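You operate a simulated robot arm through the tools that you are given. There is no shell and no other tool. Be economical: measure what you need, move in short steps, check, and stop when the job is done.

Carry out the task below with a simulated robot arm. There is one attempt and no reset: what you move stays moved.

JOB
Fetch the green dough piece and set it on the table.

The check looks at the end state, three seconds after you hand in, the way a careful person would. Anything else that was tipped, shoved, dropped, spilled or broken makes it a failure.

ROBOT AND FRAMES
A 7-joint arm with a two-finger parallel gripper, fixed in place. Base frame: the origin is at the foot of the arm, x ahead of it, y to its left, z up; the work surface is at about z = 0.17. Units: m, degrees, N and s.
With the tool pointing down near the work surface it reaches from about 0.22 to 0.58 m from the base axis. Its first joint turns from -66.0 to 66.0 degrees. Payload 2.5 kg.
The TCP is the grasp point between the finger pads, 0.023 m short of the fingertips. In the tool frame z runs along the fingers and y along their closing line. Largest opening 0.094 m; finger width 0.038, thickness 0.01; the body of the gripper, 0.054 by 0.096 m, starts 0.039 m behind the TCP.
Orientation is told as [roll, pitch, yaw] about the base's x, y, z axes, in that order, counted from this pose: with the fingers straight down and closing along the base's y, the tool's x points along the base's -x, its y along +y and its z along -z.

CONTROLS
- The arm moves only by the tool send_rows. Its argument "rows" is a list of rows, each an object (a shift or turn left out is 0, a gripper value left out holds the last) with "delta_pos": the shift along the tool's x, y, z in mm, a list of three; "delta_rot": the turn, a rotation vector about the tool's x, y, z in degrees, a list of three; "jaw": the opening, from 0 (shut) to 1 (fully open). In form: [{"delta_pos": [dx, dy, dz], "delta_rot": [ax, ay, az], "jaw": jaw}, ...]. A call has 1 to 8 rows; each row is the pose to reach, as a shift and turn from the pose commanded when the call began, along the tool's axes at that moment. Each row takes 0.2 s and may step no farther than 0.05 m and 8.6 degrees from the row before; otherwise, or with a gripper value out of range, the whole call is refused. A pose out of reach is approached as far as the arm can. The call stops where the force on the tool passes 40 N (or 10 N more than at its start, if that is more) or the arm is blocked; 0.2 s more then pass. Each finger travels about 0.108 m/s and halts on what it meets, pressing with about 40 N; the grip force reading is that of the motor and also rises with nothing between the fingers. The clock runs only during rows and for 0.2 s after the last one: add rows that repeat a pose to give the fingers time. The reply holds the time, the measured pose of the TCP, the force on the tool along the base axes, the opening and the grip force, in the units named above and with some noise.
- Cameras (640 x 400 px; columns grow to the right, rows downward): "scene" is fixed at [0.1104, -0.3992, 0.5559]; the picture's right is [0.90, -0.44, 0.00], its down [-0.20, -0.41, -0.89] and it looks along [0.40, 0.80, -0.45] (base axes); focal length 256 px, centre (320, 200). "wrist" rides on the gripper at [0.086, 0.016, -0.075] in the tool frame; the picture's right is [-0.18, 0.98, 0.00], its down [-0.58, -0.11, -0.81] and it looks along [-0.79, -0.15, 0.59] (tool axes); focal length 243 px, centre (320, 200).
- snapshot(camera): a new picture of that camera. It takes no simulated time.
- point_at(camera, pixels): for up to 12 pixels [column, row] of the newest picture of that camera ("zoom" is the newest enlarged one), the place [x, y, z] in the base frame of the surface seen there, good to about 0.002 m. It takes no simulated time.
- close_up(camera, box): a new picture of the part [left, top, right, bottom] of that camera's present view, enlarged. It takes no simulated time.
- close_job(): hands the job in; it is judged then, once.

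Go step by step. Measure first, check grasps and placings, and put right what went wrong. The budget is 60 turns and 22 pictures, counting those below and the enlarged ones. Unless the task says otherwise, let go and move clear before handing in, and close with one line.

The tools are called after ">>>" as name(argument=value, ...) on one line, values as JSON. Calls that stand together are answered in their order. send_rows: Moves the arm, as the interface text tells. Its arguments: {"type":"object","properties":{"rows":{"type":"array","items":{"type":"object","properties":{"delta_pos":{"type":"array","items":{"type":"number"}},"delta_rot":{"type":"array","items":{"type":"number"}},"jaw":{"type":"number"}}}}},"required":["rows"]} The other tools are called the same way: snapshot (camera) takes a picture; point_at (camera, pixels) gives the place of the surface under pixels of a picture; close_up (camera, box) takes an enlarged picture of a part of a camera's view; close_job () hands the job in.

At the start:

```text
time_s: 0.0
tcp_pos: [0.335, 0.1876, 0.4839]
tcp_rot: [0.0, 0.0, 0.0]
force: [-0.8, 0.3, 0.4]
opening: 0.0939
grip_force: 0.0
```

scene: 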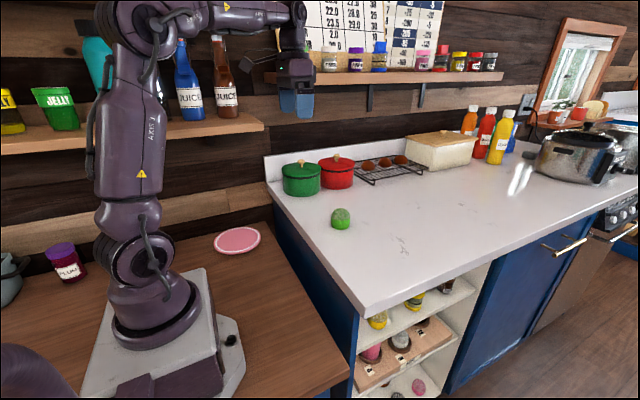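
wrist: 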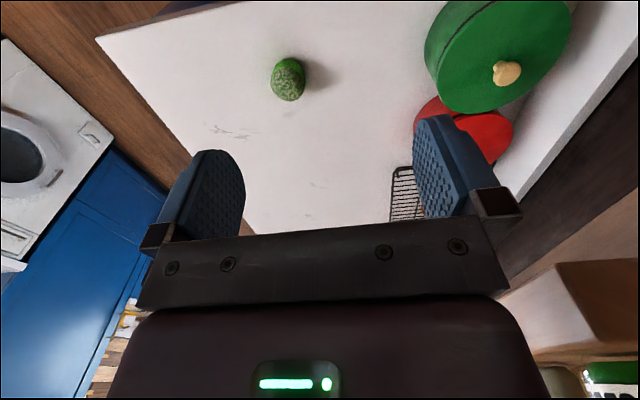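

The scene shows a green lump at (340,218) on the white counter and a wooden table with a pink plate at the left. I'll look closer and measure before deciding.

>>> close_up(camera="scene", box=[200, 140, 440, 290])

>>> close_up(camera="scene", box=[320, 270, 480, 400])

>>> point_at(camera="scene", pixels=[[340, 210], [340, 218], [340, 228], [360, 250], [330, 250], [237, 240], [200, 240], [270, 300], [300, 180], [270, 220], [365, 310], [240, 210]])

```text
2.67 times, centred on (320, 215) of scene
```

zoom: 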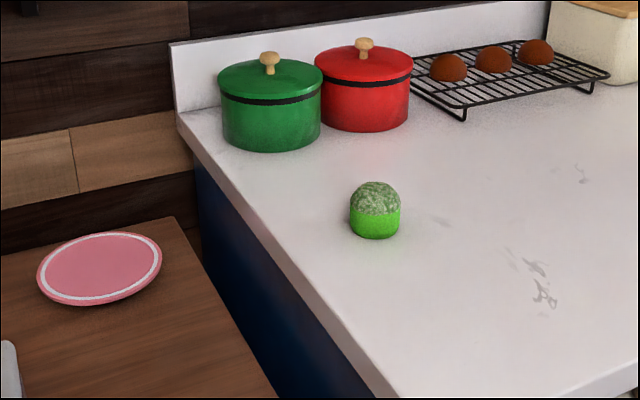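

```text
3.08 times, centred on (400, 335) of scene
```

zoom: 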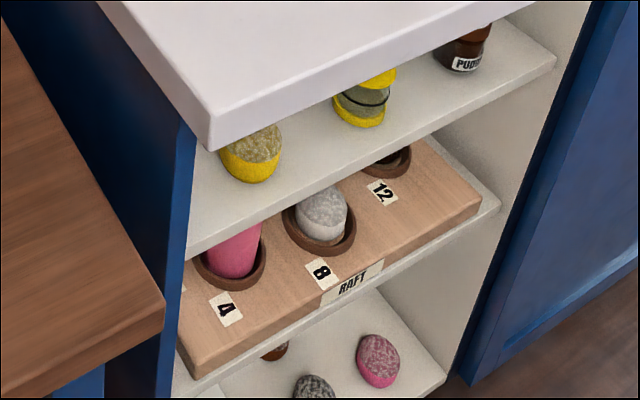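

```text
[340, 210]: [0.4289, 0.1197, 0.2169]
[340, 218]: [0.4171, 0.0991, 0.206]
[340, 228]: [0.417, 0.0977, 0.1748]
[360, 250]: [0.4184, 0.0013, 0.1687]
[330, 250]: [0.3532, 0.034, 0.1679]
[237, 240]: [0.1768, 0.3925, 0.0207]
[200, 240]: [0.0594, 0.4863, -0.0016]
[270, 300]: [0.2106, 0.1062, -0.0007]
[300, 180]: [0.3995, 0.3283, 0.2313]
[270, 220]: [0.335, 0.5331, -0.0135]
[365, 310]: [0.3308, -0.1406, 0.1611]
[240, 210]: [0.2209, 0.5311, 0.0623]
```

The green dough is a ~0.05 m tall lump on the counter (z≈0.17); the table is the wooden one at z≈0. I'll measure the dough's extents, the counter's edge and the table's free area.

>>> point_at(camera="scene", pixels=[[332, 217], [348, 217], [340, 208], [285, 205], [320, 262], [345, 300], [290, 280], [320, 330], [260, 260], [225, 253], [258, 238], [300, 300]])

>>> point_at(camera="wrist", pixels=[[288, 60], [272, 78], [288, 78], [303, 78], [288, 98], [100, 40], [150, 110], [300, 9], [240, 225], [130, 60]])

```text
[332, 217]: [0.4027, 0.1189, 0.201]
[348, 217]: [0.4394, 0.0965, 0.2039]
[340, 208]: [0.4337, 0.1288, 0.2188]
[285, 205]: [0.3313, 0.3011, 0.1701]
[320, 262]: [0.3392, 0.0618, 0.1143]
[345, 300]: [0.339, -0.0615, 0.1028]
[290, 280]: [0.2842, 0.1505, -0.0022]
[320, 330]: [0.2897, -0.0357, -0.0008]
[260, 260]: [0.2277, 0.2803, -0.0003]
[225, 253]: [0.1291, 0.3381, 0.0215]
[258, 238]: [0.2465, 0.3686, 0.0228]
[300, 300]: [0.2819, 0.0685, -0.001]
```

```text
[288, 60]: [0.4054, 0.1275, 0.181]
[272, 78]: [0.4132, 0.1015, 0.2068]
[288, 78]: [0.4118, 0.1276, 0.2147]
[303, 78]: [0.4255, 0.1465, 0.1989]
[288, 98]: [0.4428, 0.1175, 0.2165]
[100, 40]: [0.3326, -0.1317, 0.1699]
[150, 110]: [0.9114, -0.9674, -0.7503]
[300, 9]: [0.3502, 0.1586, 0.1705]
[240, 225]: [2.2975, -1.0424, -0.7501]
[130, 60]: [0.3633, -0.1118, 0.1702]
```

The dough is centred near (0.422, 0.121), about 45 mm wide with its top at z≈0.22. The table is at z≈0 up to x≈0.29, and the counter edge is at x≈0.325. I'm moving above the dough with the jaw open.

>>> send_rows(rows=[{"delta_pos": [-18, -14, 40], "jaw": 1}, {"delta_pos": [-36, -28, 80]}, {"delta_pos": [-55, -42, 120]}, {"delta_pos": [-72, -55, 155]}, {"delta_pos": [-87, -66, 184]}, {"delta_pos": [-87, -66, 184]}])

>>> snapshot(camera="wrist")

```text
time_s: 1.4
tcp_pos: [0.4227, 0.1213, 0.3]
tcp_rot: [0.0, 0.0, 0.0]
force: [-0.4, 0.3, -0.3]
opening: 0.0939
grip_force: 0.1
```

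```text
17 pictures are left
```

wrist: 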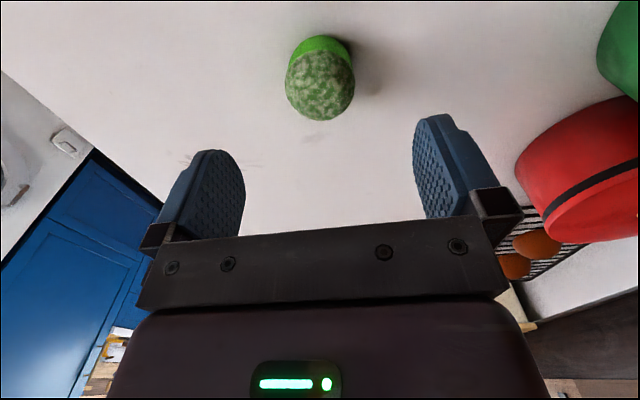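

The dough sits between the fingers at (320,80), and nothing else is close to the finger paths. I'll measure its edges once more to confirm the centring.

>>> point_at(camera="wrist", pixels=[[287, 85], [353, 85], [320, 40], [320, 60], [320, 118], [320, 90]])

>>> point_at(camera="scene", pixels=[[240, 345], [220, 300], [235, 330], [210, 275], [240, 290]])

```text
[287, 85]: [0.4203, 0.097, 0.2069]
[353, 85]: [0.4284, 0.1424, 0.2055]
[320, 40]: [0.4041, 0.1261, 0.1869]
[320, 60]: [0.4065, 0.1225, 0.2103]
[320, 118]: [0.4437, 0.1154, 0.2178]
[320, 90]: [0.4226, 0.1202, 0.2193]
```

```text
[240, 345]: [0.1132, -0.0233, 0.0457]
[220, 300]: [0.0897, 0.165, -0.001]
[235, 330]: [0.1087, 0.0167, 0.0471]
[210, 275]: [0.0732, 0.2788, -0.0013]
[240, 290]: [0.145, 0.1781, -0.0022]
```

It's centred at about (0.425, 0.120), so I'm descending to z≈0.199. The gripper body will then start at 0.238, clear of the top at 0.22.

>>> send_rows(rows=[{"delta_pos": [-2, -1, 35], "jaw": 1}, {"delta_pos": [-2, -1, 65]}, {"delta_pos": [-2, -1, 85]}, {"delta_pos": [-2, -1, 101]}, {"delta_pos": [-2, -1, 101]}])

```text
time_s: 2.6
tcp_pos: [0.4249, 0.1209, 0.1987]
tcp_rot: [0.0, 0.0, 0.1]
force: [-0.3, 0.1, 0.0]
opening: 0.0941
grip_force: 0.0
```

The gripper is in place with no contact. The dough may be soft, so I'm closing gently to just under its width (42 mm).

>>> send_rows(rows=[{"jaw": 0.6}, {"jaw": 0.5}, {"jaw": 0.45}, {"jaw": 0.45}])

```text
time_s: 3.6
tcp_pos: [0.424, 0.1202, 0.1992]
tcp_rot: [0.1, 0.0, 0.0]
force: [0.2, -0.5, 0.5]
opening: 0.0503
grip_force: 40.7
```

The fingers stopped at 50 mm with 40 N, so the dough is firm and held. I'm lifting it and then checking.

>>> send_rows(rows=[{"delta_pos": [0, 0, -15], "jaw": 0.42}, {"delta_pos": [0, 0, -50]}, {"delta_pos": [0, 0, -90]}, {"delta_pos": [0, 0, -110]}, {"delta_pos": [0, 0, -110]}])

>>> snapshot(camera="scene")

```text
time_s: 4.8
tcp_pos: [0.425, 0.1205, 0.3097]
tcp_rot: [0.0, 0.0, 0.0]
force: [-0.3, -0.2, -1.1]
opening: 0.0502
grip_force: 39.7
```

```text
16 pictures are left
```

scene: 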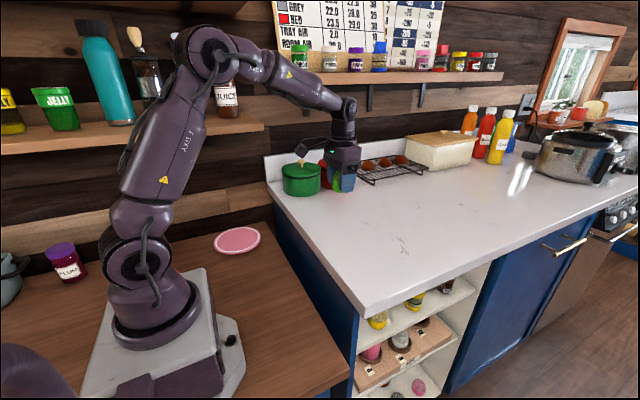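

The dough left the counter and is held (opening steady at 50 mm). I'm moving over the free part of the table, around (0.21, 0.19), staying high.

>>> send_rows(rows=[{"delta_pos": [40, 12, 0]}, {"delta_pos": [80, 25, 0]}, {"delta_pos": [120, 38, 0]}, {"delta_pos": [160, 50, 0]}, {"delta_pos": [190, 60, 0]}, {"delta_pos": [215, 70, 0]}, {"delta_pos": [215, 70, 0]}])

>>> snapshot(camera="scene")

>>> snapshot(camera="wrist")

```text
time_s: 6.4
tcp_pos: [0.2088, 0.1903, 0.3089]
tcp_rot: [0.1, 0.0, 0.0]
force: [-0.3, -0.1, -1.2]
opening: 0.0509
grip_force: 39.7
```

```text
15 pictures are left
```

scene: 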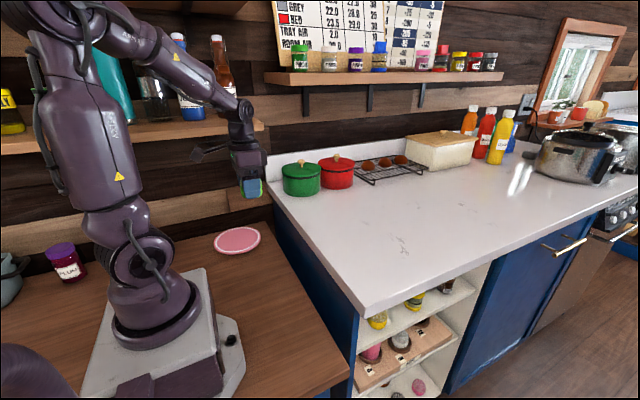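

```text
14 pictures are left
```

wrist: 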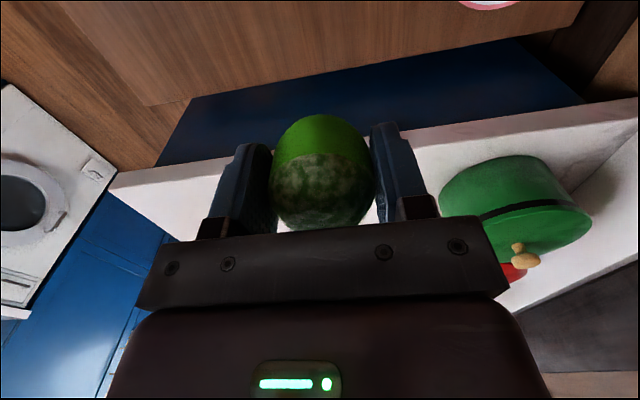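

The dough is held above bare table with the plate well away. I'm descending to z≈0.07 first and checking the reach.

>>> send_rows(rows=[{"delta_pos": [0, 0, 40]}, {"delta_pos": [0, 0, 80]}, {"delta_pos": [0, 0, 120]}, {"delta_pos": [0, 0, 160]}, {"delta_pos": [0, 0, 200]}, {"delta_pos": [0, 0, 238]}, {"delta_pos": [0, 0, 238]}])

>>> snapshot(camera="scene")

```text
time_s: 8.0
tcp_pos: [0.2096, 0.191, 0.0701]
tcp_rot: [0.1, 0.0, 0.0]
force: [0.3, -0.2, -0.8]
opening: 0.0503
grip_force: 39.8
```

```text
13 pictures are left
```

scene: 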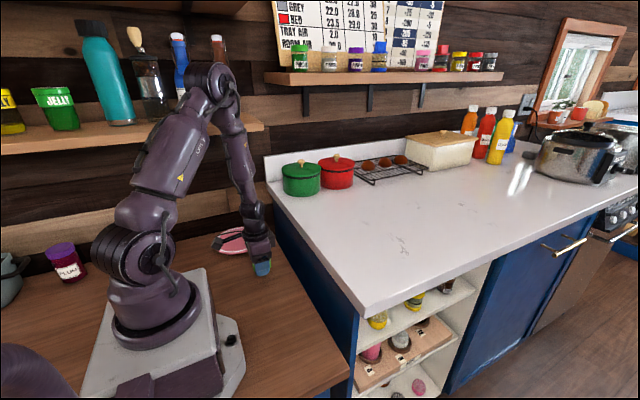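

It's reachable and the path is clear. I'm lowering the last 40 mm in small steps and watching the force.

>>> send_rows(rows=[{"delta_pos": [0, 0, 15]}, {"delta_pos": [0, 0, 27]}, {"delta_pos": [0, 0, 34]}, {"delta_pos": [0, 0, 38]}, {"delta_pos": [0, 0, 40]}, {"delta_pos": [0, 0, 40]}])

```text
time_s: 9.4
tcp_pos: [0.2092, 0.1894, 0.0308]
tcp_rot: [0.0, 0.0, 0.0]
force: [0.2, 0.0, -1.5]
opening: 0.0506
grip_force: 40.3
```

There is no contact yet, so I'm lowering 1 mm at a time until the force shows the table.

>>> send_rows(rows=[{"delta_pos": [0, 0, 1]}, {"delta_pos": [0, 0, 1.5]}, {"delta_pos": [0, 0, 1.5]}])

```text
time_s: 10.2
tcp_pos: [0.21, 0.1904, 0.0305]
tcp_rot: [0.0, 0.0, 0.0]
force: [-0.4, -1.0, -0.8]
opening: 0.0504
grip_force: 40.1
```

>>> send_rows(rows=[{"delta_pos": [0, 0, 1]}, {"delta_pos": [0, 0, 1]}])

>>> close_up(camera="scene", box=[200, 220, 320, 295])

```text
time_s: 10.8
tcp_pos: [0.2089, 0.1903, 0.0289]
tcp_rot: [-0.1, 0.0, 0.0]
force: [0.3, 0.3, -0.9]
opening: 0.0506
grip_force: 39.7
```

```text
5.33 times, centred on (260, 258) of scene
```

zoom: 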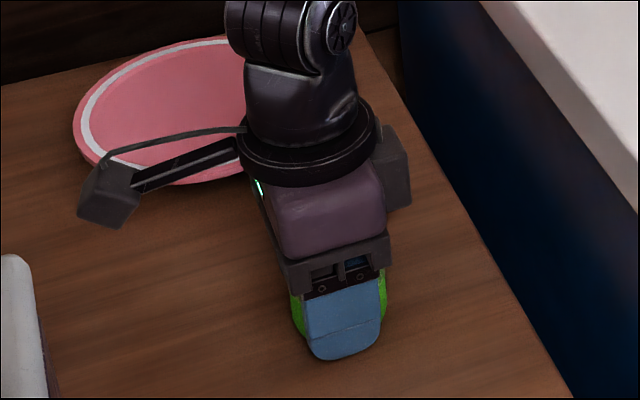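

The bottom of the dough is nearly at the table (the fingertips show about 6 mm of clearance by height). I'm lowering a bit more in 0.7 mm steps.

>>> send_rows(rows=[{"delta_pos": [0, 0, 0.7]}, {"delta_pos": [0, 0, 1.4]}, {"delta_pos": [0, 0, 1.4]}])

```text
time_s: 11.6
tcp_pos: [0.2095, 0.1909, 0.0279]
tcp_rot: [0.0, -0.1, -0.1]
force: [-6.1, -4.1, 40.1]
opening: 0.0505
grip_force: 39.9
```

Contact: 40 N upward, so the dough is on the table. I'm easing up slightly to relieve the press, then opening gently.

>>> send_rows(rows=[{"delta_pos": [0, 0, -0.7]}, {"delta_pos": [0, 0, -0.7]}])

```text
time_s: 12.2
tcp_pos: [0.2093, 0.1907, 0.0279]
tcp_rot: [0.0, -0.2, 0.2]
force: [-4.5, -0.5, 19.4]
opening: 0.0505
grip_force: 39.9
```

>>> send_rows(rows=[{"delta_pos": [0, 0, -0.4]}, {"delta_pos": [0, 0, -0.4], "jaw": 0.55}, {"delta_pos": [0, 0, -0.4], "jaw": 0.65}, {"delta_pos": [0, 0, -0.4], "jaw": 0.8}, {"delta_pos": [0, 0, -0.4], "jaw": 0.8}])

>>> snapshot(camera="wrist")

```text
time_s: 13.4
tcp_pos: [0.2106, 0.1894, 0.0291]
tcp_rot: [0.0, 0.0, 0.0]
force: [1.2, 1.2, 0.1]
opening: 0.0752
grip_force: 0.0
```

```text
11 pictures are left
```

wrist: 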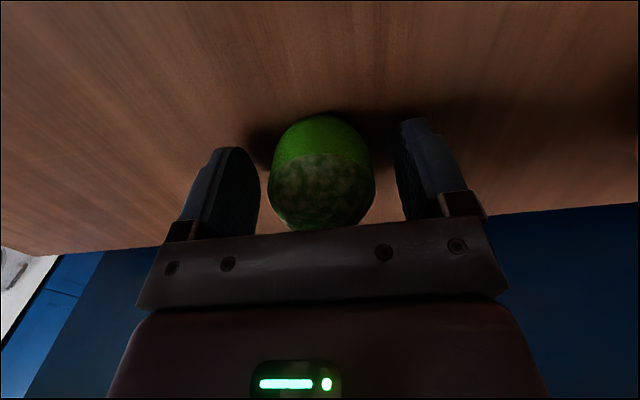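

The dough stands upright and free between the open fingers. I'm retreating straight up.

>>> send_rows(rows=[{"delta_pos": [0, 0, -20]}, {"delta_pos": [0, 0, -60]}, {"delta_pos": [0, 0, -105]}, {"delta_pos": [0, 0, -150]}, {"delta_pos": [0, 0, -195]}, {"delta_pos": [0, 0, -240]}, {"delta_pos": [0, 0, -270]}, {"delta_pos": [0, 0, -270]}])

>>> snapshot(camera="scene")

```text
time_s: 15.2
tcp_pos: [0.2098, 0.1902, 0.2982]
tcp_rot: [0.0, 0.0, 0.1]
force: [0.1, 0.6, 0.0]
opening: 0.0754
grip_force: 0.0
```

```text
10 pictures are left
```

scene: 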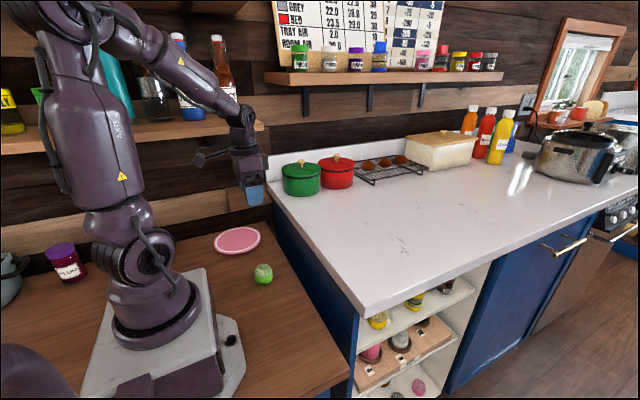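

The green dough stands on the wooden table at (263,274), everything else is in its place and the gripper is clear. Handing in.

>>> close_job()

```text
The job is handed in.
```

I moved the green dough piece from the counter to the wooden table, where it stands upright at about (0.21, 0.19); nothing else was moved, and the gripper is clear.
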